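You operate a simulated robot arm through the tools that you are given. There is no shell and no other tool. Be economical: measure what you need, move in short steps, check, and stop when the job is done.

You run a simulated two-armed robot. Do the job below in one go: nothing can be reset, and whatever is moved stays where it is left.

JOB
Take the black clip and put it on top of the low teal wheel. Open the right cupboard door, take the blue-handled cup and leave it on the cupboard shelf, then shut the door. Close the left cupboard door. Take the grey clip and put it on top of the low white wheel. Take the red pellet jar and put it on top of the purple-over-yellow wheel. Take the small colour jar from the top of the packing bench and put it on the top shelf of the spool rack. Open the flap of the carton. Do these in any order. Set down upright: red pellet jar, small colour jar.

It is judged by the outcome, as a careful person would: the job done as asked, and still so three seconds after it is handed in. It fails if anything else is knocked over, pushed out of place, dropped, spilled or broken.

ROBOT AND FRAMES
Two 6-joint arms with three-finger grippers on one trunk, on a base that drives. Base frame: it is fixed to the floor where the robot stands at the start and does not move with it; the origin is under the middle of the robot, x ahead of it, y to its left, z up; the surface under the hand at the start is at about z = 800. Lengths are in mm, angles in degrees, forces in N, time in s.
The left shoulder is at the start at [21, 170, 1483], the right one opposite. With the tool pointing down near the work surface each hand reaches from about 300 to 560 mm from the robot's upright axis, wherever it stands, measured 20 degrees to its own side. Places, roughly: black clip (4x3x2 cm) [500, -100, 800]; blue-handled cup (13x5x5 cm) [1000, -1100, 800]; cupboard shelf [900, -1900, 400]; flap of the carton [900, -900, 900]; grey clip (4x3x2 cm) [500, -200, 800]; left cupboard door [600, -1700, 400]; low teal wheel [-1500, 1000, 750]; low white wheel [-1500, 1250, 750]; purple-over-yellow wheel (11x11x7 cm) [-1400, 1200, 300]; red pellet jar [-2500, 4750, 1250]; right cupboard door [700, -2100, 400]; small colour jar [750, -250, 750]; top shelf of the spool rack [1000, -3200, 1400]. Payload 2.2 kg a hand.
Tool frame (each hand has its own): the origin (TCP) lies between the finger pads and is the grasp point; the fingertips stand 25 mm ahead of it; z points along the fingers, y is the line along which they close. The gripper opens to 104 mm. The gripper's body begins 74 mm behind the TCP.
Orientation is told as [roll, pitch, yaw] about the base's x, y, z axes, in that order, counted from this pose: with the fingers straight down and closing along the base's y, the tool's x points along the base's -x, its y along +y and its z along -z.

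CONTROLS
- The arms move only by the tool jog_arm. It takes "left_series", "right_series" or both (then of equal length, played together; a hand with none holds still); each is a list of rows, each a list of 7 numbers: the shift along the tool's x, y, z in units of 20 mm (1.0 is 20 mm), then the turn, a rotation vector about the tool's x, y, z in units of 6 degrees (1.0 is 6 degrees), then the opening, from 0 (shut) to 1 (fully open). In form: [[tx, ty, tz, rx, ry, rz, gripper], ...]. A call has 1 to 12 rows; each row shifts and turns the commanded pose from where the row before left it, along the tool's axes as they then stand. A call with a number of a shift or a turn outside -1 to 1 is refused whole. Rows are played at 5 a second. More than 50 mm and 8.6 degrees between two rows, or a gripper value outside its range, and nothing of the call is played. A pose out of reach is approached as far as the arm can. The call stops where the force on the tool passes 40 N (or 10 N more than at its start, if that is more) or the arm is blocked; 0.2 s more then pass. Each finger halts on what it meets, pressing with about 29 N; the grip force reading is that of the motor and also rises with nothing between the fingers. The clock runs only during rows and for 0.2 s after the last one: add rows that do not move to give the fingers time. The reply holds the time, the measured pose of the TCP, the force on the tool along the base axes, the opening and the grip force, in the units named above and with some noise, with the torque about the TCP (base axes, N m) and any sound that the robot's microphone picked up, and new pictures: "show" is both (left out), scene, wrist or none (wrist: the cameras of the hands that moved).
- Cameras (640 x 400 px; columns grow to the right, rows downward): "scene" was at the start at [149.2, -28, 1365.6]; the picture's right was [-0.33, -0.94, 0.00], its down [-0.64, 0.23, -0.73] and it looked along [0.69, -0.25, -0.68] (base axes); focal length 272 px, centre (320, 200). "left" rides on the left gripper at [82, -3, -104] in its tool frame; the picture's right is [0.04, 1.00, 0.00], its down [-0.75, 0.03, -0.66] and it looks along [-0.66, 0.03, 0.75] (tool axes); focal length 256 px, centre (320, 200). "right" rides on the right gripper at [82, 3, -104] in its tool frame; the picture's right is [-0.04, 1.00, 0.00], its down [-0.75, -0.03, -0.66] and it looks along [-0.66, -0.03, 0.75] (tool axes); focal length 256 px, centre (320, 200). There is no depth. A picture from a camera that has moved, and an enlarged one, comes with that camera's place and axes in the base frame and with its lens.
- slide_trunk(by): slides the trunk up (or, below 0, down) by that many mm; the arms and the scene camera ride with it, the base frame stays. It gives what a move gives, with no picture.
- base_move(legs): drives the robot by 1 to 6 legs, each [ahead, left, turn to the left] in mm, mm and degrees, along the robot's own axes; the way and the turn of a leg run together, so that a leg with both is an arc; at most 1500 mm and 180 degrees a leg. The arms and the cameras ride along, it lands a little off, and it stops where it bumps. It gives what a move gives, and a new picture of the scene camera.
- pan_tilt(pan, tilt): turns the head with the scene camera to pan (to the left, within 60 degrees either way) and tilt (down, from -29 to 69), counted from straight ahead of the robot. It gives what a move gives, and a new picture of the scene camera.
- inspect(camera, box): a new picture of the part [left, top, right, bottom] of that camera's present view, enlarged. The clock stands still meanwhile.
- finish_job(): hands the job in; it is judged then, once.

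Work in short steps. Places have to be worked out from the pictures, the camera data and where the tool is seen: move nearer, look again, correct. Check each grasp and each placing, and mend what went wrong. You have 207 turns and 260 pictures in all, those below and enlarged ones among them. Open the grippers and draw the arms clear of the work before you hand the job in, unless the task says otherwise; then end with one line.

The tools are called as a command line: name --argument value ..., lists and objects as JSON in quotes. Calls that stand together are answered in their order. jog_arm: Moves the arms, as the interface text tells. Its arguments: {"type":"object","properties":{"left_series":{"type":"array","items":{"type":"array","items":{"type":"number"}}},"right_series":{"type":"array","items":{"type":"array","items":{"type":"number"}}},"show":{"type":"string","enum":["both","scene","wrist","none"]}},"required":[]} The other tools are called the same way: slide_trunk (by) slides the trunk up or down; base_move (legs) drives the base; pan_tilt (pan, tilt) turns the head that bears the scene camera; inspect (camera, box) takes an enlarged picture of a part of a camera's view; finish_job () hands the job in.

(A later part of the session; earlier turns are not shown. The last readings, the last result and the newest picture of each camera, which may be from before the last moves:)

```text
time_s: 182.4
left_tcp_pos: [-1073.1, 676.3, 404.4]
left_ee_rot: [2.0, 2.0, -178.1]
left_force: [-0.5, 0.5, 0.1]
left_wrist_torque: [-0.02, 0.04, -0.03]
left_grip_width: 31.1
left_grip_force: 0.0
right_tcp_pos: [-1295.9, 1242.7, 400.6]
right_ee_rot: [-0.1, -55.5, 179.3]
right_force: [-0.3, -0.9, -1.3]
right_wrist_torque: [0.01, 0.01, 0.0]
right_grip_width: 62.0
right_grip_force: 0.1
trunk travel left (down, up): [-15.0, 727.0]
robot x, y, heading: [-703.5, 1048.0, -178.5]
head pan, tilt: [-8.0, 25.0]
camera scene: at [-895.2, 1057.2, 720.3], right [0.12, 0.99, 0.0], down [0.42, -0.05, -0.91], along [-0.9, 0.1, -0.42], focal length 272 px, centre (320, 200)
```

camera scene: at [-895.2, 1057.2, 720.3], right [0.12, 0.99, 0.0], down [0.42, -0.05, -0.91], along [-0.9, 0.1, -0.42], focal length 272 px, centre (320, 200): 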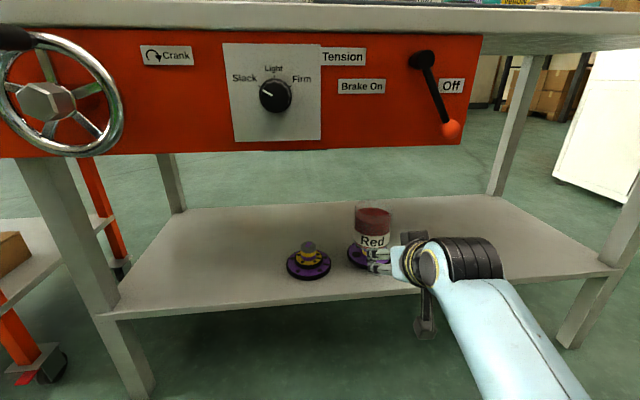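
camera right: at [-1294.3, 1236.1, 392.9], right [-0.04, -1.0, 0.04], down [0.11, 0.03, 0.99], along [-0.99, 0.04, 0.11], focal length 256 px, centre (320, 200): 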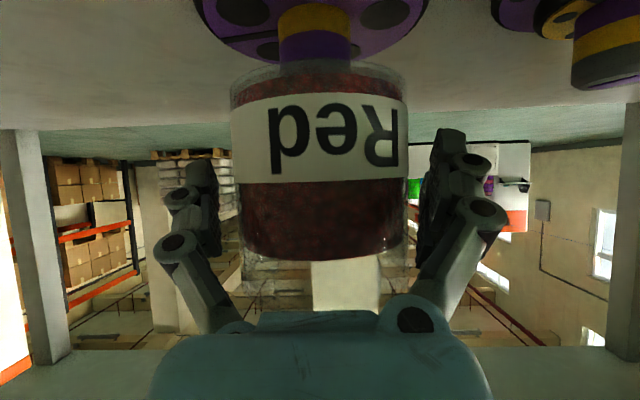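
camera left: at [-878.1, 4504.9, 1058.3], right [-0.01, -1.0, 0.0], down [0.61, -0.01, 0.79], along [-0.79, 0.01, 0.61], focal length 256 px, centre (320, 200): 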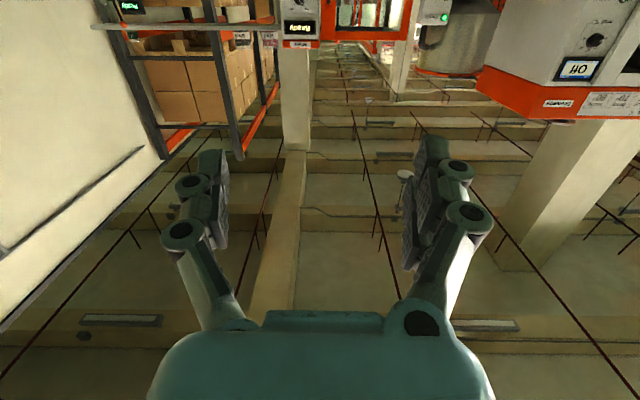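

Done. I back off, raise the trunk, bring the left hand inward, then turn and drive to the packing bench for the small jar.

base_move --legs '[[-320, 0, 0]]'

slide_trunk --by 400

slide_trunk --by 240

jog_arm --left_series '[[0, -0.8, 0, 0, 0, 0, 0.3], [0, -0.8, 0, 0, 0, 0, 0.3], [0, -0.8, 0, 0, 0, 0, 0.3], [0, -0.8, 0, 0, 0, 0, 0.3], [0, -0.8, 0, 0, 0, 0, 0.3], [0, -0.8, 0, 0, 0, 0, 0.3], [0, -0.8, 0, 0, 0, 0, 0.3], [0, -0.8, 0, 0, 0, 0, 0.3], [0, -0.8, 0, 0, 0, 0, 0.3], [0, -0.8, 0, 0, 0, 0, 0.3]]' --show "none"

base_move --legs '[[0, 0, 178.5], [150, -1006, 0]]'

pan_tilt --pan -12 --tilt 35

```text
time_s: 184.6
left_tcp_pos: [-754.1, 685.2, 404.7]
left_ee_rot: [2.0, 2.1, -178.2]
left_force: [1.2, 0.1, 0.1]
left_wrist_torque: [0.0, -0.02, -0.02]
left_grip_width: 31.1
left_grip_force: 0.1
right_tcp_pos: [-972.7, 1252.3, 399.0]
right_ee_rot: [0.0, -55.2, 179.0]
right_force: [0.0, 0.0, -0.1]
right_wrist_torque: [0.0, -0.02, 0.0]
right_grip_width: 62.5
right_grip_force: 0.0
trunk travel left (down, up): [-15.0, 727.0]
robot x, y, heading: [-382.3, 1056.6, -179.0]
head pan, tilt: [-8.0, 25.0]
camera scene: at [-574.4, 1065.0, 720.3], right [0.12, 0.99, 0.0], down [0.42, -0.05, -0.91], along [-0.9, 0.11, -0.42], focal length 272 px, centre (320, 200)
```

scene: 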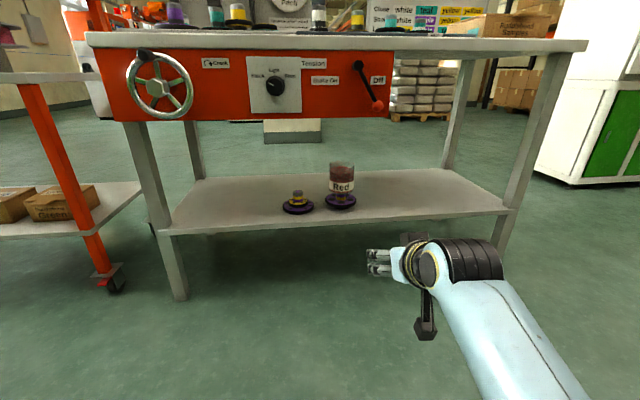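

```text
time_s: 188.4
left_tcp_pos: [-754.5, 684.3, 804.0]
left_ee_rot: [2.0, 2.0, -178.3]
left_force: [-0.7, 0.5, 0.3]
left_wrist_torque: [0.01, -0.01, 0.01]
left_grip_width: 31.1
left_grip_force: 0.0
right_tcp_pos: [-973.2, 1252.5, 798.3]
right_ee_rot: [0.0, -55.2, 178.9]
right_force: [-0.7, -0.8, -0.4]
right_wrist_torque: [0.03, 0.01, -0.04]
right_grip_width: 62.6
right_grip_force: 0.1
trunk travel left (down, up): [-415.0, 327.0]
robot x, y, heading: [-380.8, 1053.2, -178.8]
head pan, tilt: [-8.0, 25.0]
```

```text
time_s: 190.9
left_tcp_pos: [-754.1, 685.2, 1043.7]
left_ee_rot: [2.0, 2.0, -178.3]
left_force: [-0.4, 0.0, 0.2]
left_wrist_torque: [0.01, -0.01, 0.0]
left_grip_width: 31.3
left_grip_force: 0.0
right_tcp_pos: [-974.2, 1253.6, 1037.5]
right_ee_rot: [0.1, -55.1, 179.0]
right_force: [0.1, 0.0, -0.1]
right_wrist_torque: [0.03, 0.01, 0.02]
right_grip_width: 62.5
right_grip_force: 0.2
trunk travel left (down, up): [-655.0, 87.0]
robot x, y, heading: [-383.4, 1056.6, -179.0]
head pan, tilt: [-8.0, 25.0]
```

```text
time_s: 193.1
left_tcp_pos: [-761.1, 834.1, 1009.1]
left_ee_rot: [2.1, 1.9, -178.2]
left_force: [0.7, -0.3, 0.4]
left_wrist_torque: [0.02, 0.0, 0.01]
left_grip_width: 31.3
left_grip_force: 0.1
left hand out of reach, approached as far as the arm can: row 1, 2, 3, 4, 5, 7
right_tcp_pos: [-973.1, 1253.5, 1037.7]
right_ee_rot: [-0.1, -55.1, 178.9]
right_force: [-0.1, 0.0, -0.7]
right_wrist_torque: [-0.02, 0.0, 0.04]
right_grip_width: 62.2
right_grip_force: 0.1
trunk travel left (down, up): [-655.0, 87.0]
robot x, y, heading: [-380.6, 1055.6, -178.8]
head pan, tilt: [-8.0, 25.0]
```

```text
time_s: 205.6
left_tcp_pos: [154.9, 275.6, 1010.2]
left_ee_rot: [1.9, 2.0, 1.4]
left_force: [0.3, 0.0, -0.4]
left_wrist_torque: [-0.01, 0.03, 0.01]
left_grip_width: 31.2
left_grip_force: 0.1
right_tcp_pos: [365.5, -144.6, 1038.8]
right_ee_rot: [-0.1, -55.3, -1.3]
right_force: [0.9, 0.0, -0.2]
right_wrist_torque: [-0.01, -0.03, -0.01]
right_grip_width: 62.7
right_grip_force: 0.1
trunk travel left (down, up): [-655.0, 87.0]
robot x, y, heading: [-225.4, 61.4, 0.7]
head pan, tilt: [-8.0, 25.0]
camera scene: at [-62.8, 45.1, 1373.0], right [-0.12, -0.99, 0.0], down [-0.42, 0.05, -0.91], along [0.9, -0.11, -0.42], focal length 272 px, centre (320, 200)
```

scene: 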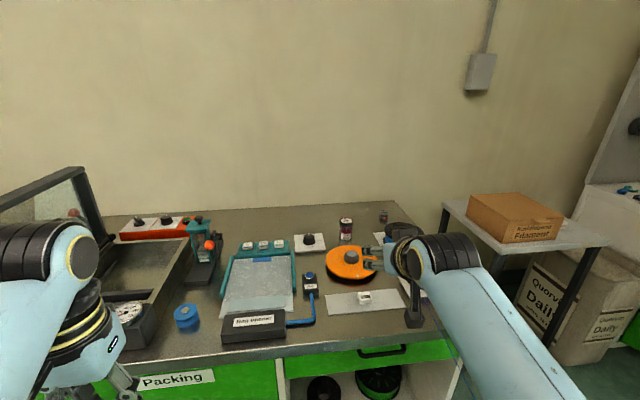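

```text
time_s: 206.4
left_tcp_pos: [154.0, 276.9, 1009.1]
left_ee_rot: [2.0, 1.9, 1.5]
left_force: [-1.6, 0.1, -0.1]
left_wrist_torque: [-0.01, 0.0, -0.01]
left_grip_width: 31.2
left_grip_force: 0.1
right_tcp_pos: [366.0, -143.1, 1039.5]
right_ee_rot: [0.0, -55.2, -1.2]
right_force: [-0.1, -0.2, -0.3]
right_wrist_torque: [-0.02, 0.0, -0.02]
right_grip_width: 62.3
right_grip_force: 0.0
trunk travel left (down, up): [-655.0, 87.0]
robot x, y, heading: [-225.6, 58.8, 0.6]
head pan, tilt: [-12.0, 35.0]
camera scene: at [-67.9, 40.0, 1357.3], right [-0.19, -0.98, 0.0], down [-0.56, 0.11, -0.82], along [0.8, -0.16, -0.57], focal length 272 px, centre (320, 200)
```

scene: 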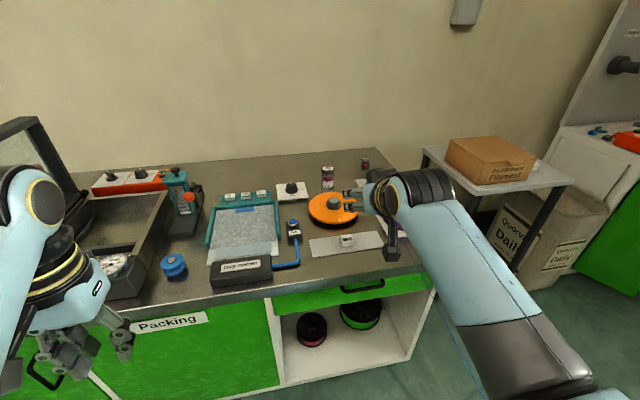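

inspect --camera "scene" --box '[290, 150, 390, 220]'

```text
5.71 times, centred on (340, 185) of scene
camera zoom: at [-67.9, 40.0, 1357.3], right [-0.19, -0.98, 0.0], down [-0.56, 0.11, -0.82], along [0.8, -0.16, -0.57], focal length 1557 px, centre (206, 286)
```

zoom: 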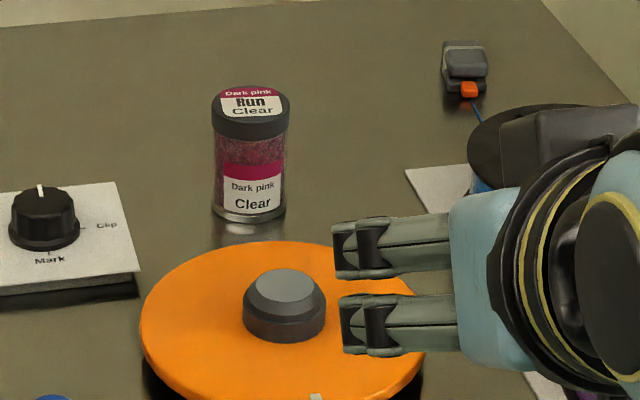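

The jar axis is near [800,-162], ~50 mm wide, ~80 tall, behind the orange wheel. I need a steep tilt to clear the wheel and a lower trunk for reach; first back off and re-pose both hands.

base_move --legs '[[-150, 0, 0]]'

jog_arm --left_series '[[-0.9, -0.2, 0, 0, 0, 0, 0.3], [-0.9, -0.2, 0, 0, 0, 0, 0.3], [-0.9, -0.2, 0, 0, 0, 0, 0.3], [-0.9, 0, 0, 0, 0, 0, 0.3], [-0.9, 0, 0, 0, 0, 0, 0.3], [-0.9, 0, 0, 0, 0, 0, 0.3], [0, 0, 0, 0, 0, 0, 0.3]]' --right_series '[[-0.7, 0, -0.5, 0, 0.7, 0, 0.7], [-0.7, 0, -0.5, 0, 0.7, 0, 0.7], [-0.7, 0, -0.5, 0, 0.7, 0, 0.7], [-0.6, 0, -0.6, 0, 0.7, 0, 0.7], [-0.6, 0, -0.6, 0, 0.7, 0, 0.7], [-0.6, 0, -0.6, 0, 0.7, 0, 0.7], [0, 0, 0, 0, 0, 0, 0.7]]' --show "none"

jog_arm --left_series '[[-0.6, 0, -0.7, 0, -0.75, 0, 0.3], [-0.65, 0, -0.65, 0, -0.75, 0, 0.3], [-0.7, 0, -0.6, 0, -0.75, 0, 0.3], [-0.75, 0, -0.54, 0, -0.75, 0, 0.3], [-0.79, 0, -0.48, 0, -0.75, 0, 0.3], [-0.82, 0, -0.42, 0, -0.75, 0, 0.3], [-0.85, 0, -0.35, 0, -0.75, 0, 0.3], [-0.88, 0, -0.28, 0, -0.75, 0, 0.3], [-0.9, 0, -0.21, 0, -0.75, 0, 0.3], [-0.91, 0, -0.14, 0, -0.75, 0, 0.3], [-0.92, 0, -0.07, 0, -0.75, 0, 0.3], [-0.92, 0, 0, 0, -0.75, 0, 0.3]]' --show "scene"

```text
time_s: 207.7
left_tcp_pos: [5.4, 273.1, 1009.8]
left_ee_rot: [2.0, 1.9, 1.3]
left_force: [-1.2, -0.8, -0.6]
left_wrist_torque: [0.02, -0.04, 0.04]
left_grip_width: 31.3
left_grip_force: 0.0
right_tcp_pos: [214.1, -148.0, 1039.1]
right_ee_rot: [0.0, -55.2, -1.5]
right_force: [-0.8, 0.2, -0.2]
right_wrist_torque: [-0.02, -0.01, 0.0]
right_grip_width: 62.3
right_grip_force: 0.2
trunk travel left (down, up): [-655.0, 87.0]
robot x, y, heading: [-375.4, 50.4, 0.7]
head pan, tilt: [-12.0, 35.0]
camera scene: at [-219.3, 37.3, 1357.4], right [-0.2, -0.98, 0.0], down [-0.56, 0.11, -0.82], along [0.8, -0.16, -0.57], focal length 272 px, centre (320, 200)
```

scene: 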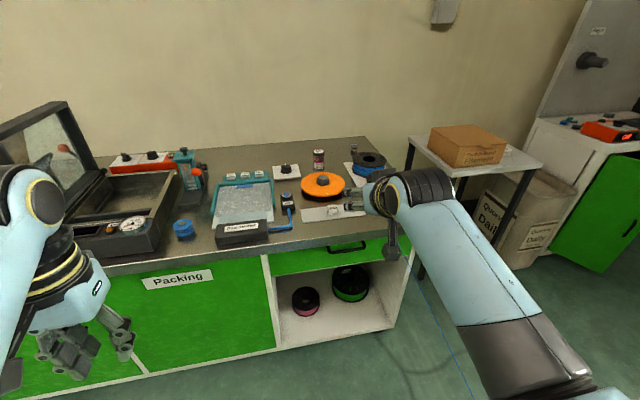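

```text
time_s: 209.3
left_tcp_pos: [113.9, 263.6, 1006.9]
left_ee_rot: [2.1, 1.9, 1.4]
left_force: [-0.2, -1.4, 0.5]
left_wrist_torque: [-0.02, -0.01, 0.0]
left_grip_width: 31.0
left_grip_force: 0.0
right_tcp_pos: [223.1, -146.8, 1141.7]
right_ee_rot: [-0.1, -30.0, -1.5]
right_force: [0.4, 0.6, 0.7]
right_wrist_torque: [0.01, 0.01, 0.04]
right_grip_width: 72.8
right_grip_force: 0.1
trunk travel left (down, up): [-655.0, 87.0]
robot x, y, heading: [-372.5, 53.4, 0.9]
head pan, tilt: [-12.0, 35.0]
```

```text
time_s: 211.9
left_tcp_pos: [264.0, 261.9, 1168.0]
left_ee_rot: [3.2, -52.1, -1.3]
left_force: [-0.4, -0.2, -0.7]
left_wrist_torque: [0.0, -0.01, 0.02]
left_grip_width: 31.1
left_grip_force: 0.1
right_tcp_pos: [223.2, -145.4, 1141.0]
right_ee_rot: [0.0, -30.0, -1.5]
right_force: [0.3, -0.5, -0.1]
right_wrist_torque: [-0.01, 0.04, -0.01]
right_grip_width: 72.7
right_grip_force: 0.0
trunk travel left (down, up): [-655.0, 87.0]
robot x, y, heading: [-374.5, 55.1, 0.8]
head pan, tilt: [-12.0, 35.0]
camera scene: at [-217.6, 37.3, 1357.2], right [-0.2, -0.98, 0.0], down [-0.56, 0.11, -0.82], along [0.8, -0.16, -0.57], focal length 272 px, centre (320, 200)
```

scene: 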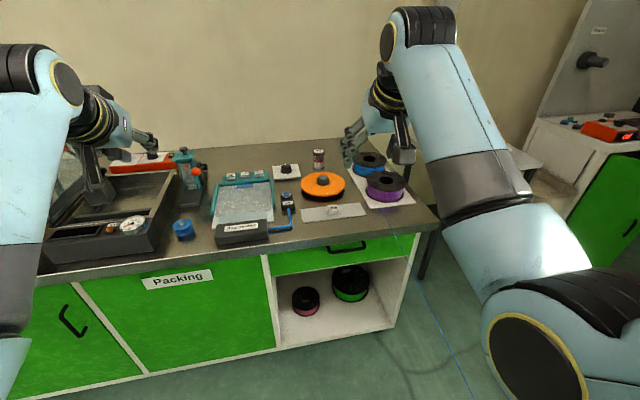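

slide_trunk --by -230

jog_arm --left_series '[[-0.79, 0, -0.62, 0, 0, 0, 0.3], [-0.79, 0, -0.62, 0, 0, 0, 0.3], [-0.79, 0, -0.62, 0, 0, 0, 0.3], [-0.79, 0, -0.62, 0, 0, 0, 0.3], [-0.79, 0, -0.62, 0, 0, 0, 0.3], [-0.79, 0, -0.62, 0, 0, 0, 0.3], [-0.79, 0, -0.62, 0, 0, 0, 0.3], [-0.79, 0, -0.62, 0, 0, 0, 0.3], [0, 0, 0, 0, 0, 0, 0.3]]' --right_series '[[-1, 0, -0.5, 0, 0, 0, 0.7], [-1, 0, -0.5, 0, 0, 0, 0.7], [-1, 0, -0.5, 0, 0, 0, 0.7], [-1, 0, -0.5, 0, 0, 0, 0.7], [-1, 0, -0.5, 0, 0, 0, 0.7], [-1, 0, -0.5, 0, 0, 0, 0.7], [-1, 0, -0.5, 0, 0, 0, 0.7], [-0.5, 0, -0.2, 0, 0, 0, 0.7], [0, 0, 0, 0, 0, 0, 0.7]]' --show "scene"

```text
time_s: 214.3
left_tcp_pos: [264.2, 260.6, 938.0]
left_ee_rot: [3.3, -52.0, -1.3]
left_force: [0.4, 0.5, -0.2]
left_wrist_torque: [-0.03, -0.03, -0.02]
left_grip_width: 31.1
left_grip_force: 0.0
right_tcp_pos: [223.1, -147.3, 910.8]
right_ee_rot: [0.0, -30.0, -1.6]
right_force: [0.0, 0.4, 0.5]
right_wrist_torque: [-0.03, 0.0, -0.02]
right_grip_width: 72.6
right_grip_force: 0.0
trunk travel left (down, up): [-425.0, 317.0]
robot x, y, heading: [-373.1, 56.6, 0.8]
head pan, tilt: [-12.0, 35.0]
```

```text
time_s: 216.3
left_tcp_pos: [264.9, 256.6, 1097.3]
left_ee_rot: [3.1, -52.0, -1.3]
left_force: [0.3, 0.1, 0.1]
left_wrist_torque: [0.0, 0.03, -0.03]
left_grip_width: 31.5
left_grip_force: 0.0
right_tcp_pos: [317.9, -151.6, 1048.2]
right_ee_rot: [-0.1, -29.9, -1.5]
right_force: [0.4, -0.2, 0.3]
right_wrist_torque: [-0.01, 0.0, 0.01]
right_grip_width: 72.9
right_grip_force: 0.2
trunk travel left (down, up): [-425.0, 317.0]
robot x, y, heading: [-373.7, 50.7, 0.7]
head pan, tilt: [-12.0, 35.0]
camera scene: at [-214.2, 37.4, 1124.3], right [-0.2, -0.98, 0.0], down [-0.56, 0.11, -0.82], along [0.8, -0.16, -0.57], focal length 272 px, centre (320, 200)
```

scene: 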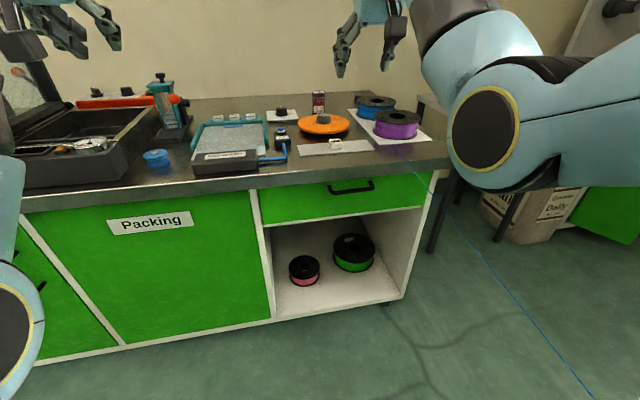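

Elbows hang low when the arms are folded, so I extend both hands forward (which raises the elbows) before driving in.

jog_arm --left_series '[[-0.62, 0, 0.79, 0, 0, 0, 0.3], [-0.62, 0, 0.79, 0, 0, 0, 0.3], [-0.62, 0, 0.79, 0, 0, 0, 0.3], [-0.62, 0, 0.79, 0, 0, 0, 0.3], [-0.62, 0, 0.79, 0, 0, 0, 0.3], [-0.62, 0, 0.79, 0, 0, 0, 0.3], [-0.62, 0, 0.79, 0, 0, 0, 0.3], [-0.62, 0, 0.79, 0, 0, 0, 0.3], [0, 0, 0, 0, 0, 0, 0.3]]' --right_series '[[-0.87, 0, 0.5, 0, 0, 0, 0.7], [-0.87, 0, 0.5, 0, 0, 0, 0.7], [-0.87, 0, 0.5, 0, 0, 0, 0.7], [0, 0, 0, 0, 0, 0, 0.7], [0, 0, 0, 0, 0, 0, 0.7], [0, 0, 0, 0, 0, 0, 0.7], [0, 0, 0, 0, 0, 0, 0.7], [0, 0, 0, 0, 0, 0, 0.7], [0, 0, 0, 0, 0, 0, 0.7]]' --show "scene"

```text
time_s: 218.3
left_tcp_pos: [424.9, 257.5, 1098.6]
left_ee_rot: [3.2, -52.0, -1.3]
left_force: [-0.5, -0.7, 0.7]
left_wrist_torque: [-0.01, -0.02, 0.05]
left_grip_width: 31.4
left_grip_force: 0.0
right_tcp_pos: [376.8, -153.3, 1050.0]
right_ee_rot: [0.0, -30.0, -1.6]
right_force: [-0.4, -0.2, -0.8]
right_wrist_torque: [0.03, -0.04, 0.0]
right_grip_width: 73.0
right_grip_force: 0.0
trunk travel left (down, up): [-425.0, 317.0]
robot x, y, heading: [-374.6, 54.2, 0.8]
head pan, tilt: [-12.0, 35.0]
camera scene: at [-214.3, 37.4, 1124.4], right [-0.2, -0.98, 0.0], down [-0.56, 0.11, -0.82], along [0.8, -0.16, -0.57], focal length 272 px, centre (320, 200)
```

scene: 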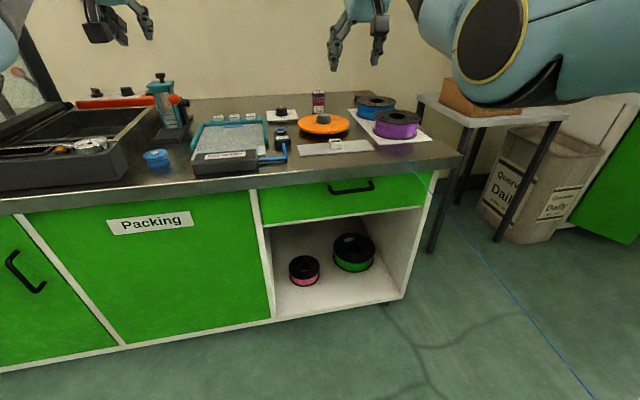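

Elbows are higher now. I drive in 300 mm and look.

base_move --legs '[[300, 0, 0]]'

jog_arm --right_series '[[0, 0, 0, 0, 0, 0, 0.7]]' --show "wrist"

```text
time_s: 220.4
left_tcp_pos: [719.8, 263.0, 1097.8]
left_ee_rot: [3.2, -52.0, -1.3]
left_force: [-0.4, -0.5, -0.1]
left_wrist_torque: [-0.01, -0.01, -0.01]
left_grip_width: 30.9
left_grip_force: 0.1
right_tcp_pos: [673.2, -147.6, 1048.7]
right_ee_rot: [0.1, -30.0, -1.4]
right_force: [0.0, -0.9, -0.7]
right_wrist_torque: [-0.01, 0.01, 0.02]
right_grip_width: 72.6
right_grip_force: 0.1
trunk travel left (down, up): [-425.0, 317.0]
robot x, y, heading: [-80.2, 57.4, 0.6]
head pan, tilt: [-12.0, 35.0]
camera scene: at [81.5, 41.2, 1124.2], right [-0.2, -0.98, 0.0], down [-0.56, 0.11, -0.82], along [0.8, -0.16, -0.57], focal length 272 px, centre (320, 200)
```

scene: 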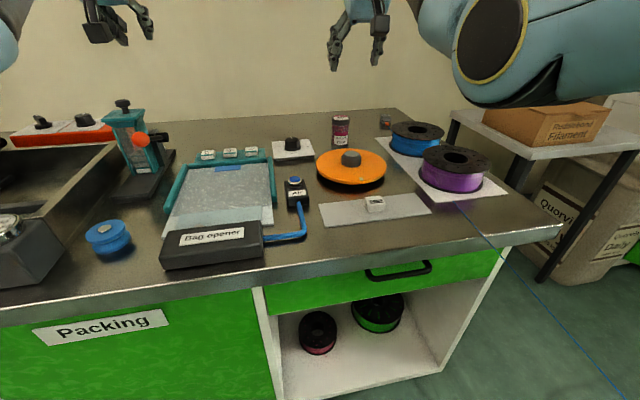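

```text
time_s: 220.8
left_tcp_pos: [719.9, 263.3, 1098.8]
left_ee_rot: [3.2, -51.9, -1.2]
left_force: [0.0, -0.7, -0.8]
left_wrist_torque: [0.01, -0.03, 0.0]
left_grip_width: 31.3
left_grip_force: 0.2
right_tcp_pos: [673.7, -147.9, 1049.3]
right_ee_rot: [0.0, -30.0, -1.4]
right_force: [1.3, 0.1, -0.8]
right_wrist_torque: [-0.05, 0.01, -0.01]
right_grip_width: 72.7
right_grip_force: 0.1
trunk travel left (down, up): [-425.0, 317.0]
robot x, y, heading: [-78.6, 55.7, 0.7]
head pan, tilt: [-12.0, 35.0]
camera right: at [550.5, -142.8, 1099.7], right [0.06, 1.0, 0.02], down [0.32, -0.04, 0.95], along [0.94, -0.05, -0.33], focal length 256 px, centre (320, 200)
```

right: 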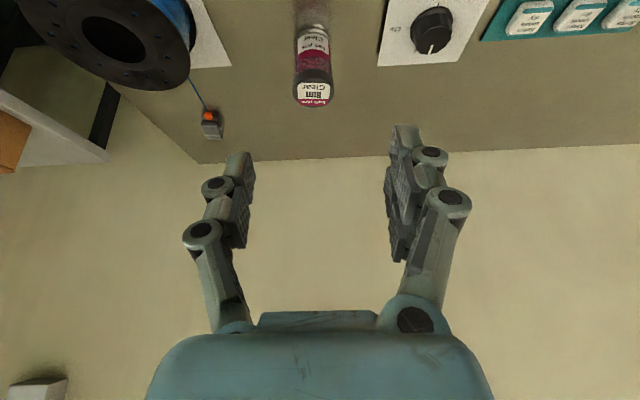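

Jar top triangulates to [798,-160,879]. I drive 115 mm closer, with the hand still well above it.

base_move --legs '[[115, 0, 0]]'

jog_arm --right_series '[[0.5, -0.25, 0.87, 0, 0, 0, 0.85], [0.5, -0.25, 0.87, 0, 0, 0, 0.85], [0.5, 0, 0.87, 0, 0, 0, 0.85], [0.5, 0, 0.87, 0, 0, 0, 0.85], [0, 0, 0, 0, 0, 0, 0.85]]' --show "both"

```text
time_s: 222.0
left_tcp_pos: [834.2, 265.7, 1096.8]
left_ee_rot: [3.2, -51.8, -1.2]
left_force: [-0.4, -0.2, -0.5]
left_wrist_torque: [0.02, 0.03, -0.02]
left_grip_width: 31.6
left_grip_force: 0.0
right_tcp_pos: [788.1, -145.8, 1049.5]
right_ee_rot: [0.0, -29.8, -1.4]
right_force: [1.0, 0.0, -0.3]
right_wrist_torque: [-0.01, 0.02, 0.0]
right_grip_width: 72.7
right_grip_force: 0.0
trunk travel left (down, up): [-425.0, 317.0]
robot x, y, heading: [31.6, 61.1, 1.1]
head pan, tilt: [-12.0, 35.0]
camera scene: at [195.6, 42.9, 1124.1], right [-0.19, -0.98, 0.0], down [-0.56, 0.11, -0.82], along [0.8, -0.16, -0.58], focal length 272 px, centre (320, 200)
```

scene: 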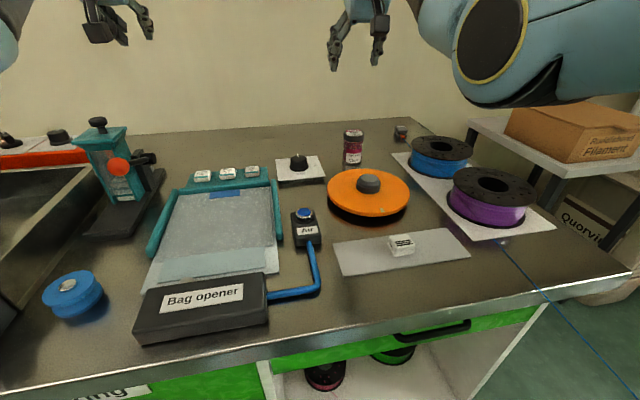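

```text
time_s: 223.2
left_tcp_pos: [832.0, 266.3, 1098.6]
left_ee_rot: [3.2, -52.0, -1.3]
left_force: [0.7, -0.4, 0.1]
left_wrist_torque: [0.02, -0.03, 0.0]
left_grip_width: 31.0
left_grip_force: 0.1
right_tcp_pos: [785.2, -157.0, 968.5]
right_ee_rot: [0.0, -29.9, -1.5]
right_force: [0.0, -0.5, 0.1]
right_wrist_torque: [0.01, 0.0, 0.0]
right_grip_width: 88.3
right_grip_force: 0.1
trunk travel left (down, up): [-425.0, 317.0]
robot x, y, heading: [33.7, 56.3, 0.9]
head pan, tilt: [-12.0, 35.0]
camera scene: at [194.2, 42.9, 1124.4], right [-0.19, -0.98, 0.0], down [-0.56, 0.11, -0.82], along [0.8, -0.16, -0.57], focal length 272 px, centre (320, 200)
camera right: at [663.5, -151.2, 1018.9], right [0.06, 1.0, 0.02], down [0.32, -0.04, 0.95], along [0.94, -0.05, -0.33], focal length 256 px, centre (320, 200)
```

scene: 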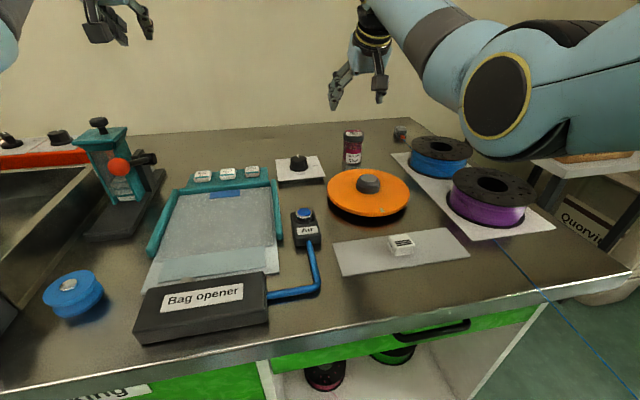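
right: 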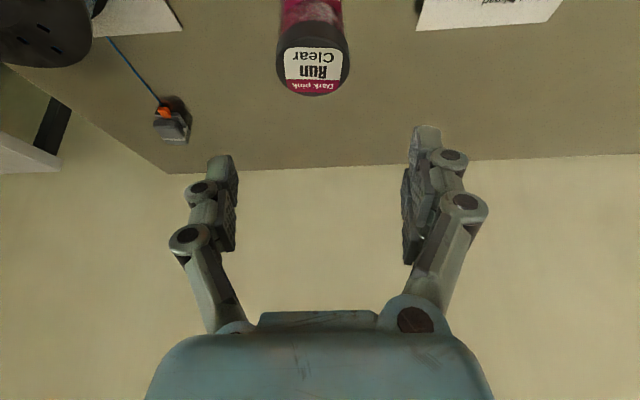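

The right elbow is above the purple spool, so I raise the trunk 50 mm and lower the hand step by step, watching the elbow.

slide_trunk --by 50

jog_arm --right_series '[[0.5, 0, 0.87, 0, 0, 0, 0.85], [0.5, 0, 0.87, 0, 0, 0, 0.85], [0.5, 0, 0.87, 0, 0, 0, 0.85], [0.4, 0, 0.7, 0, 0, 0, 0.85], [-0.57, 0, 0.33, 0, 0, 0, 0.85], [0, 0, 0, 0, 0, 0, 0.85]]' --show "both"

```text
time_s: 224.1
left_tcp_pos: [832.6, 264.6, 1146.7]
left_ee_rot: [3.2, -51.9, -1.3]
left_force: [-0.5, 0.5, 0.3]
left_wrist_torque: [-0.06, 0.0, 0.0]
left_grip_width: 31.1
left_grip_force: 0.1
right_tcp_pos: [786.1, -155.6, 1018.3]
right_ee_rot: [0.0, -29.9, -1.4]
right_force: [1.4, -0.4, 0.4]
right_wrist_torque: [0.01, 0.0, 0.01]
right_grip_width: 88.3
right_grip_force: 0.1
trunk travel left (down, up): [-475.0, 267.0]
robot x, y, heading: [37.4, 58.5, 0.8]
head pan, tilt: [-12.0, 35.0]
```

```text
time_s: 225.5
left_tcp_pos: [831.6, 264.5, 1148.3]
left_ee_rot: [3.2, -52.0, -1.2]
left_force: [0.1, -0.7, -0.5]
left_wrist_torque: [0.03, 0.02, -0.04]
left_grip_width: 31.3
left_grip_force: 0.1
right_tcp_pos: [798.6, -157.0, 943.3]
right_ee_rot: [0.0, -30.0, -1.4]
right_force: [-0.4, -0.8, 0.4]
right_wrist_torque: [0.0, 0.01, 0.02]
right_grip_width: 88.4
right_grip_force: 0.1
trunk travel left (down, up): [-475.0, 267.0]
robot x, y, heading: [31.9, 58.3, 0.9]
head pan, tilt: [-12.0, 35.0]
camera scene: at [192.6, 42.7, 1175.5], right [-0.19, -0.98, 0.0], down [-0.56, 0.11, -0.82], along [0.8, -0.16, -0.57], focal length 272 px, centre (320, 200)
camera right: at [676.7, -151.2, 993.7], right [0.06, 1.0, 0.02], down [0.32, -0.04, 0.95], along [0.94, -0.05, -0.33], focal length 256 px, centre (320, 200)
```

scene: 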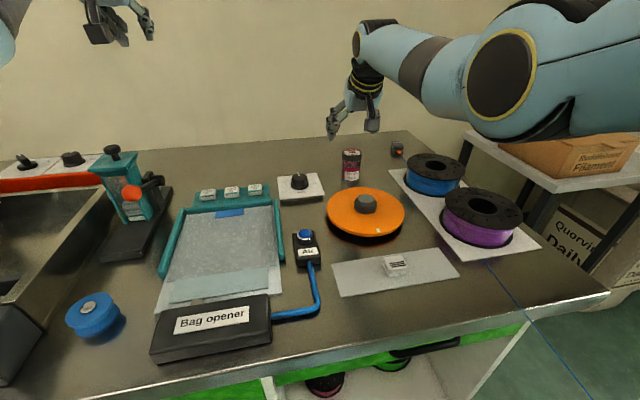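
right: 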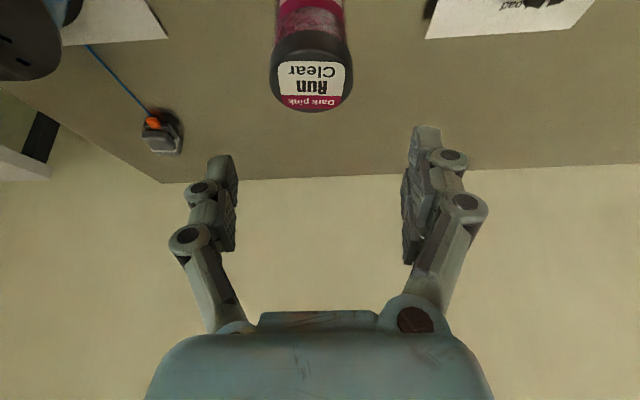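

Elbow is well clear now. I lower the remaining 82 mm around the jar.

jog_arm --right_series '[[0.6, -0.12, 0.8, 0, 0, 0, 0.85], [0.6, 0, 0.83, 0, 0, 0, 0.85], [0.5, 0, 0.87, 0, 0, 0, 0.85], [0.5, 0, 0.87, 0, 0, 0, 0.85], [0, 0, 0, 0, 0, 0, 0.85]]' --show "both"

```text
time_s: 226.7
left_tcp_pos: [831.9, 265.8, 1148.4]
left_ee_rot: [3.2, -52.0, -1.3]
left_force: [-0.2, 0.5, 0.3]
left_wrist_torque: [-0.01, -0.06, 0.01]
left_grip_width: 31.1
left_grip_force: 0.1
right_tcp_pos: [791.7, -158.8, 872.6]
right_ee_rot: [0.0, -30.0, -1.3]
right_force: [0.3, 0.8, -0.6]
right_wrist_torque: [-0.01, -0.01, -0.02]
right_grip_width: 88.5
right_grip_force: 0.1
right hand out of reach, approached as far as the arm can: row 4
trunk travel left (down, up): [-475.0, 267.0]
robot x, y, heading: [33.4, 60.3, 0.9]
head pan, tilt: [-12.0, 35.0]
camera scene: at [192.9, 42.9, 1175.5], right [-0.19, -0.98, 0.0], down [-0.56, 0.11, -0.82], along [0.8, -0.16, -0.57], focal length 272 px, centre (320, 200)
camera right: at [669.8, -153.1, 924.0], right [0.06, 1.0, 0.02], down [0.32, -0.04, 0.95], along [0.94, -0.05, -0.33], focal length 256 px, centre (320, 200)
```

scene: 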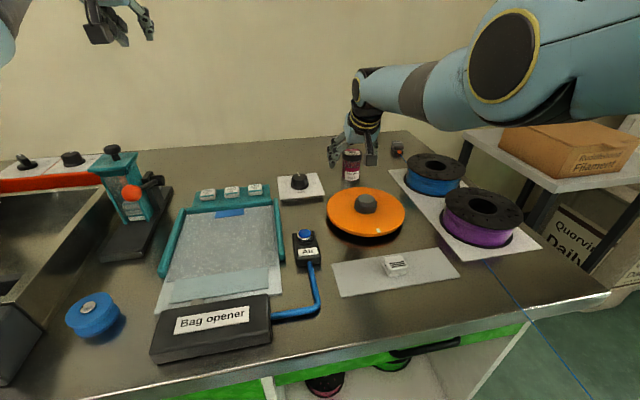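
right: 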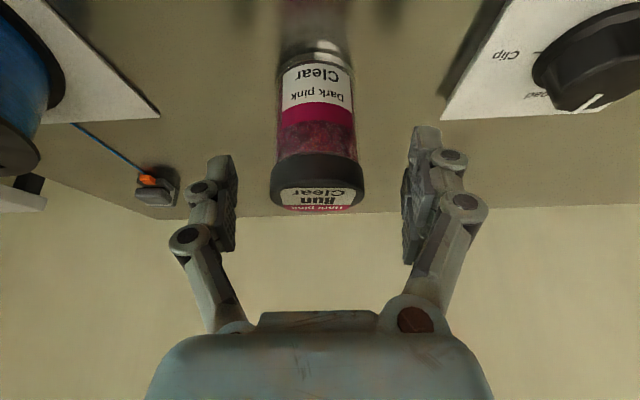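

Arm limit reached at 873; I lower the trunk 22 mm instead, then close.

slide_trunk --by -22

jog_arm --right_series '[[0, 0, 0, 0, 0, 0, 0.3], [0, 0, 0, 0, 0, 0, 0.3], [0, 0, 0, 0, 0, 0, 0.3], [0, 0, 0, 0, 0, 0, 0.3]]' --show "wrist"

```text
time_s: 227.4
left_tcp_pos: [831.5, 264.8, 1126.7]
left_ee_rot: [3.1, -51.9, -1.2]
left_force: [-0.5, -0.4, -0.3]
left_wrist_torque: [-0.04, -0.01, -0.01]
left_grip_width: 31.2
left_grip_force: 0.1
right_tcp_pos: [791.6, -159.6, 851.7]
right_ee_rot: [0.0, -30.0, -1.5]
right_force: [-0.4, -0.7, 1.2]
right_wrist_torque: [-0.01, 0.0, 0.0]
right_grip_width: 88.2
right_grip_force: 0.0
trunk travel left (down, up): [-453.0, 289.0]
robot x, y, heading: [34.6, 56.2, 1.0]
head pan, tilt: [-12.0, 35.0]
```

```text
time_s: 228.4
left_tcp_pos: [832.6, 264.8, 1125.0]
left_ee_rot: [3.2, -52.0, -1.3]
left_force: [-0.1, 0.7, 0.5]
left_wrist_torque: [0.03, 0.0, 0.02]
left_grip_width: 31.4
left_grip_force: 0.1
right_tcp_pos: [791.5, -159.4, 851.2]
right_ee_rot: [0.1, -30.0, -1.4]
right_force: [-0.5, -0.2, -0.1]
right_wrist_torque: [-0.07, 0.0, -0.01]
right_grip_width: 49.0
right_grip_force: 29.0
trunk travel left (down, up): [-453.0, 289.0]
robot x, y, heading: [34.6, 64.3, 0.9]
head pan, tilt: [-12.0, 35.0]
camera right: at [669.4, -153.7, 901.9], right [0.06, 1.0, 0.02], down [0.32, -0.04, 0.95], along [0.94, -0.05, -0.33], focal length 256 px, centre (320, 200)
```

right: 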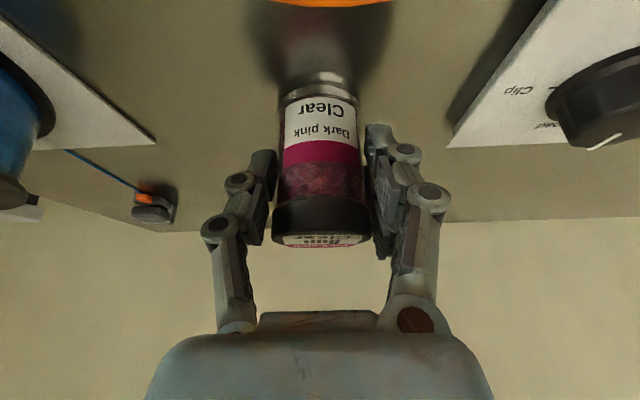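

Gripped at 49 mm. I lift straight up with the trunk and then back off.

slide_trunk --by 200

base_move --legs '[[-450, 0, 0]]'

pan_tilt --pan -60 --tilt 15

```text
time_s: 230.6
left_tcp_pos: [832.6, 264.8, 1325.9]
left_ee_rot: [3.1, -52.1, -1.2]
left_force: [-0.2, 0.5, -0.3]
left_wrist_torque: [-0.01, 0.0, -0.02]
left_grip_width: 31.4
left_grip_force: 0.1
right_tcp_pos: [791.9, -159.4, 1061.6]
right_ee_rot: [0.1, -30.7, -1.5]
right_force: [-0.4, 0.6, -2.1]
right_wrist_torque: [0.01, -0.02, 0.01]
right_grip_width: 49.2
right_grip_force: 28.7
trunk travel left (down, up): [-653.0, 89.0]
robot x, y, heading: [34.9, 58.5, 0.6]
head pan, tilt: [-12.0, 35.0]
```

```text
time_s: 233.3
left_tcp_pos: [374.3, 263.7, 1325.8]
left_ee_rot: [3.1, -52.0, -0.6]
left_force: [-0.8, -0.1, 0.1]
left_wrist_torque: [0.01, -0.01, 0.01]
left_grip_width: 31.0
left_grip_force: 0.0
right_tcp_pos: [337.9, -159.8, 1062.1]
right_ee_rot: [-0.1, -30.8, -0.8]
right_force: [-0.1, -0.1, -1.2]
right_wrist_torque: [0.02, 0.02, 0.0]
right_grip_width: 49.2
right_grip_force: 29.2
trunk travel left (down, up): [-653.0, 89.0]
robot x, y, heading: [-424.5, 51.0, 1.2]
head pan, tilt: [-12.0, 35.0]
camera scene: at [-265.2, 35.6, 1355.2], right [-0.18, -0.98, 0.0], down [-0.56, 0.11, -0.82], along [0.8, -0.15, -0.57], focal length 272 px, centre (320, 200)
```

scene: 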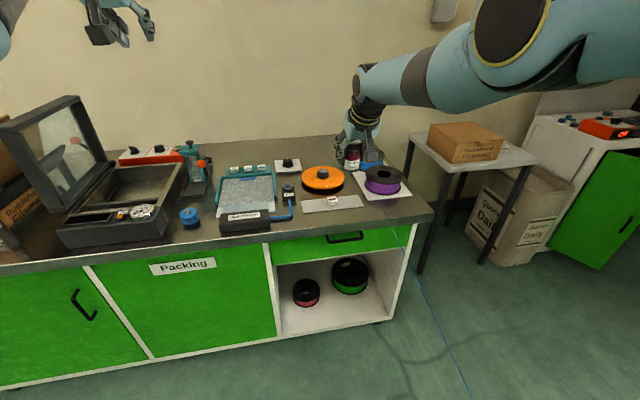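

```text
time_s: 234.5
left_tcp_pos: [374.2, 265.0, 1326.0]
left_ee_rot: [3.1, -51.9, -0.6]
left_force: [0.5, -0.9, 1.0]
left_wrist_torque: [0.0, 0.01, 0.0]
left_grip_width: 31.3
left_grip_force: 0.0
right_tcp_pos: [338.1, -159.6, 1061.9]
right_ee_rot: [0.0, -30.7, -0.9]
right_force: [0.4, 0.1, -0.9]
right_wrist_torque: [-0.01, 0.0, -0.01]
right_grip_width: 49.2
right_grip_force: 28.9
trunk travel left (down, up): [-653.0, 89.0]
robot x, y, heading: [-424.2, 50.5, 1.3]
head pan, tilt: [-60.0, 15.0]
camera scene: at [-302.8, -27.8, 1387.1], right [-0.85, -0.52, 0.0], down [-0.14, 0.22, -0.97], along [0.5, -0.82, -0.26], focal length 272 px, centre (320, 200)
```

scene: 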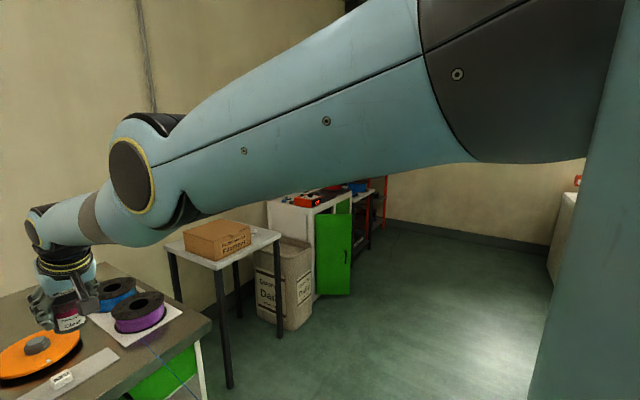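

I strafe right along the aisle to y≈-1600 with the jar held high, then look at the rack.

base_move --legs '[[0, -1500, 0]]'

pan_tilt --pan -20 --tilt 15

```text
time_s: 241.9
left_tcp_pos: [388.7, -1277.1, 1324.5]
left_ee_rot: [3.1, -51.9, -2.8]
left_force: [-0.6, 0.6, 0.5]
left_wrist_torque: [0.0, 0.0, 0.0]
left_grip_width: 31.4
left_grip_force: 0.0
right_tcp_pos: [337.3, -1701.0, 1061.0]
right_ee_rot: [0.1, -30.7, -3.0]
right_force: [0.3, -0.1, -1.4]
right_wrist_torque: [0.01, -0.01, 0.0]
right_grip_width: 49.2
right_grip_force: 29.0
trunk travel left (down, up): [-653.0, 89.0]
robot x, y, heading: [-414.4, -1459.5, -0.6]
head pan, tilt: [-60.0, 15.0]
camera scene: at [-298.8, -1543.2, 1387.1], right [-0.87, -0.49, 0.0], down [-0.13, 0.23, -0.97], along [0.47, -0.84, -0.26], focal length 272 px, centre (320, 200)
```

scene: 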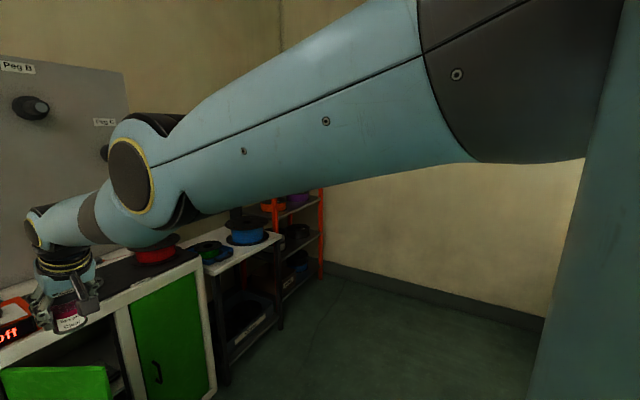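

```text
time_s: 243.0
left_tcp_pos: [388.0, -1277.5, 1326.3]
left_ee_rot: [3.2, -52.0, -2.9]
left_force: [-0.6, 1.0, -0.4]
left_wrist_torque: [0.04, -0.02, 0.0]
left_grip_width: 31.2
left_grip_force: 0.1
right_tcp_pos: [336.2, -1700.7, 1061.1]
right_ee_rot: [0.2, -30.7, -3.1]
right_force: [-0.2, 0.0, -1.8]
right_wrist_torque: [-0.03, 0.03, 0.01]
right_grip_width: 49.2
right_grip_force: 29.3
trunk travel left (down, up): [-653.0, 89.0]
robot x, y, heading: [-415.9, -1459.0, -0.8]
head pan, tilt: [-20.0, 15.0]
camera scene: at [-257.0, -1494.8, 1387.1], right [-0.36, -0.93, 0.0], down [-0.24, 0.09, -0.97], along [0.9, -0.34, -0.26], focal length 272 px, centre (320, 200)
```

scene: 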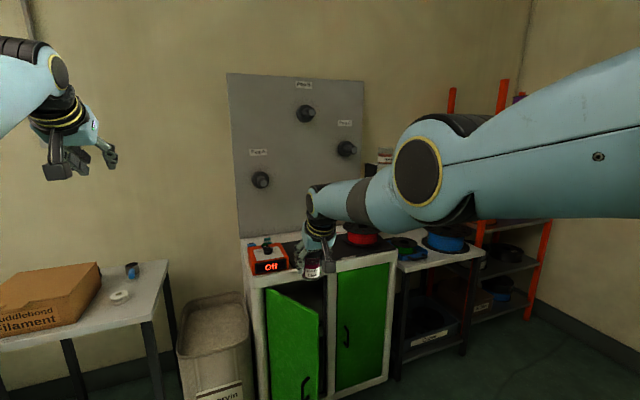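

The rack stands beyond the cupboard bench; the blue-handled cup is on the small table behind the carton. I strafe on to y≈-2960 and view the rack.

base_move --legs '[[0, -1480, 0.8]]'

pan_tilt --pan -5 --tilt 8

```text
time_s: 250.2
left_tcp_pos: [375.0, -2724.6, 1326.3]
left_ee_rot: [3.1, -51.9, -2.2]
left_force: [0.2, -0.2, -0.3]
left_wrist_torque: [0.03, -0.01, 0.0]
left_grip_width: 31.1
left_grip_force: 0.0
right_tcp_pos: [327.4, -3147.3, 1061.3]
right_ee_rot: [0.0, -30.6, -2.3]
right_force: [0.5, 1.4, -2.0]
right_wrist_torque: [0.01, 0.03, 0.03]
right_grip_width: 49.1
right_grip_force: 29.1
trunk travel left (down, up): [-653.0, 89.0]
robot x, y, heading: [-429.2, -2918.4, -0.1]
head pan, tilt: [-20.0, 15.0]
camera scene: at [-268.6, -2949.3, 1387.1], right [-0.34, -0.94, 0.0], down [-0.24, 0.09, -0.97], along [0.91, -0.33, -0.26], focal length 272 px, centre (320, 200)
```

scene: 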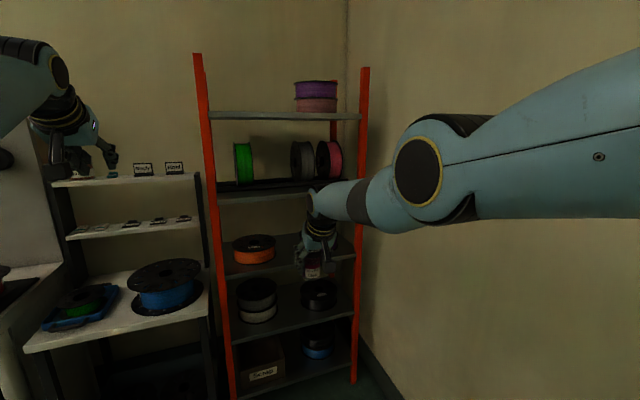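

```text
time_s: 251.0
left_tcp_pos: [374.8, -2722.7, 1325.7]
left_ee_rot: [3.2, -52.0, -2.1]
left_force: [0.1, 0.3, 0.5]
left_wrist_torque: [0.01, -0.01, -0.01]
left_grip_width: 31.1
left_grip_force: 0.0
right_tcp_pos: [327.6, -3145.8, 1062.2]
right_ee_rot: [0.0, -30.6, -2.3]
right_force: [0.5, 0.1, -1.7]
right_wrist_torque: [0.01, 0.01, 0.0]
right_grip_width: 49.2
right_grip_force: 28.8
trunk travel left (down, up): [-653.0, 89.0]
robot x, y, heading: [-427.3, -2915.9, -0.2]
head pan, tilt: [-5.0, 8.0]
camera scene: at [-264.1, -2925.3, 1398.5], right [-0.09, -1.0, 0.0], down [-0.14, 0.01, -0.99], along [0.99, -0.09, -0.14], focal length 272 px, centre (320, 200)
```

scene: 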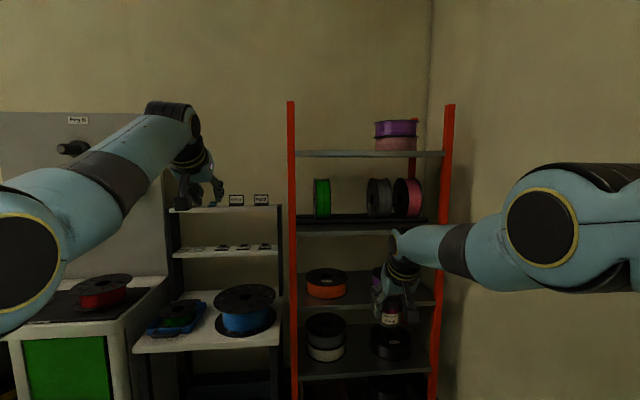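

Rack top shelf is at z≈1438, front x≈810; free space left of the purple stack (y≈-3090). I raise the trunk fully and lift the jar to ~1500.

slide_trunk --by 89

jog_arm --right_series '[[-0.5, 0, -0.87, 0, 0, 0, 0.3], [-0.5, 0, -0.87, 0, 0, 0, 0.3], [-0.5, 0, -0.87, 0, 0, 0, 0.3], [-0.5, 0, -0.87, 0, 0, 0, 0.3], [-0.5, 0, -0.87, 0, 0, 0, 0.3], [-0.5, 0, -0.87, 0, 0, 0, 0.3], [-0.5, 0, -0.87, 0, 0, 0, 0.3], [-0.5, 0, -0.87, 0, 0, 0, 0.3], [-0.5, 0, -0.87, 0, 0, 0, 0.3], [-0.5, 0, -0.87, 0, 0, 0, 0.3], [-0.5, 0, -0.87, 0, 0, 0, 0.3], [-0.5, 0, -0.87, 0, 0, 0, 0.3]]' --show "none"

jog_arm --right_series '[[-0.5, 0, -0.87, 0, 0, 0, 0.3], [-0.5, 0, -0.87, 0, 0, 0, 0.3], [-0.5, 0, -0.87, 0, 0, 0, 0.3], [-0.5, 0, -0.87, 0, 0, 0, 0.3], [-0.5, 0, -0.87, 0, 0, 0, 0.3], [-0.5, 0, -0.87, 0, 0, 0, 0.3], [0, 0, 0, 0, 0, 0, 0.3]]' --show "both"

```text
time_s: 252.2
left_tcp_pos: [375.2, -2723.7, 1415.0]
left_ee_rot: [3.1, -51.8, -2.1]
left_force: [-0.1, 0.2, -0.1]
left_wrist_torque: [-0.02, -0.04, 0.02]
left_grip_width: 31.1
left_grip_force: 0.1
right_tcp_pos: [326.5, -3146.7, 1149.8]
right_ee_rot: [-0.1, -30.7, -2.3]
right_force: [-0.2, -0.9, -1.2]
right_wrist_torque: [0.0, -0.01, 0.01]
right_grip_width: 48.9
right_grip_force: 29.0
trunk travel left (down, up): [-742.0, 0.0]
robot x, y, heading: [-426.9, -2918.7, -0.2]
head pan, tilt: [-5.0, 8.0]
```

```text
time_s: 254.8
left_tcp_pos: [374.9, -2723.6, 1415.7]
left_ee_rot: [3.2, -52.0, -2.0]
left_force: [-0.7, -0.4, -0.5]
left_wrist_torque: [0.03, -0.01, 0.01]
left_grip_width: 31.2
left_grip_force: 0.1
right_tcp_pos: [360.2, -3145.9, 1383.0]
right_ee_rot: [0.0, -30.5, -2.3]
right_force: [1.4, -0.4, -1.6]
right_wrist_torque: [-0.01, 0.02, 0.03]
right_grip_width: 49.1
right_grip_force: 28.7
right hand out of reach, approached as far as the arm can: row 1, 2, 3, 4, 5, 6, 8, 10
trunk travel left (down, up): [-742.0, 0.0]
robot x, y, heading: [-427.9, -2915.3, 0.0]
head pan, tilt: [-5.0, 8.0]
```

```text
time_s: 256.4
left_tcp_pos: [375.1, -2722.5, 1415.4]
left_ee_rot: [3.2, -52.0, -2.1]
left_force: [0.6, 0.3, 0.0]
left_wrist_torque: [-0.02, -0.02, 0.0]
left_grip_width: 31.3
left_grip_force: 0.1
right_tcp_pos: [350.9, -3146.0, 1502.4]
right_ee_rot: [0.0, -30.8, -2.4]
right_force: [-0.2, -0.4, -2.0]
right_wrist_torque: [0.0, 0.0, -0.01]
right_grip_width: 48.9
right_grip_force: 28.9
right hand out of reach, approached as far as the arm can: row 5
trunk travel left (down, up): [-742.0, 0.0]
robot x, y, heading: [-423.9, -2919.5, -0.4]
head pan, tilt: [-5.0, 8.0]
camera scene: at [-264.0, -2925.4, 1487.5], right [-0.09, -1.0, 0.0], down [-0.14, 0.01, -0.99], along [0.99, -0.09, -0.14], focal length 272 px, centre (320, 200)
camera right: at [227.5, -3139.2, 1551.7], right [0.07, 1.0, 0.02], down [0.31, -0.04, 0.95], along [0.95, -0.06, -0.31], focal length 256 px, centre (320, 200)
```

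scene: 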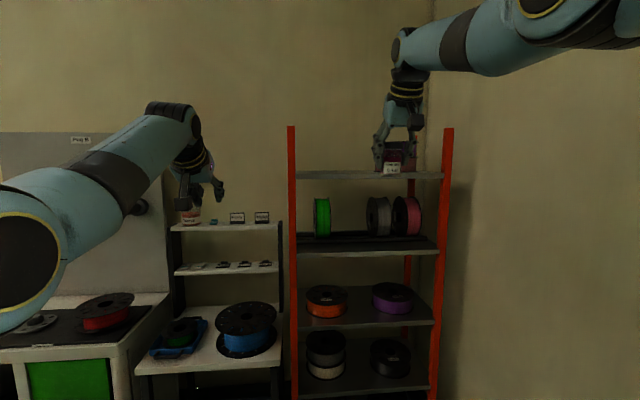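
right: 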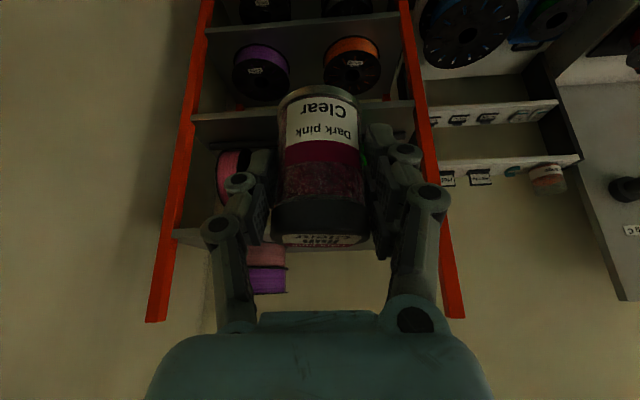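

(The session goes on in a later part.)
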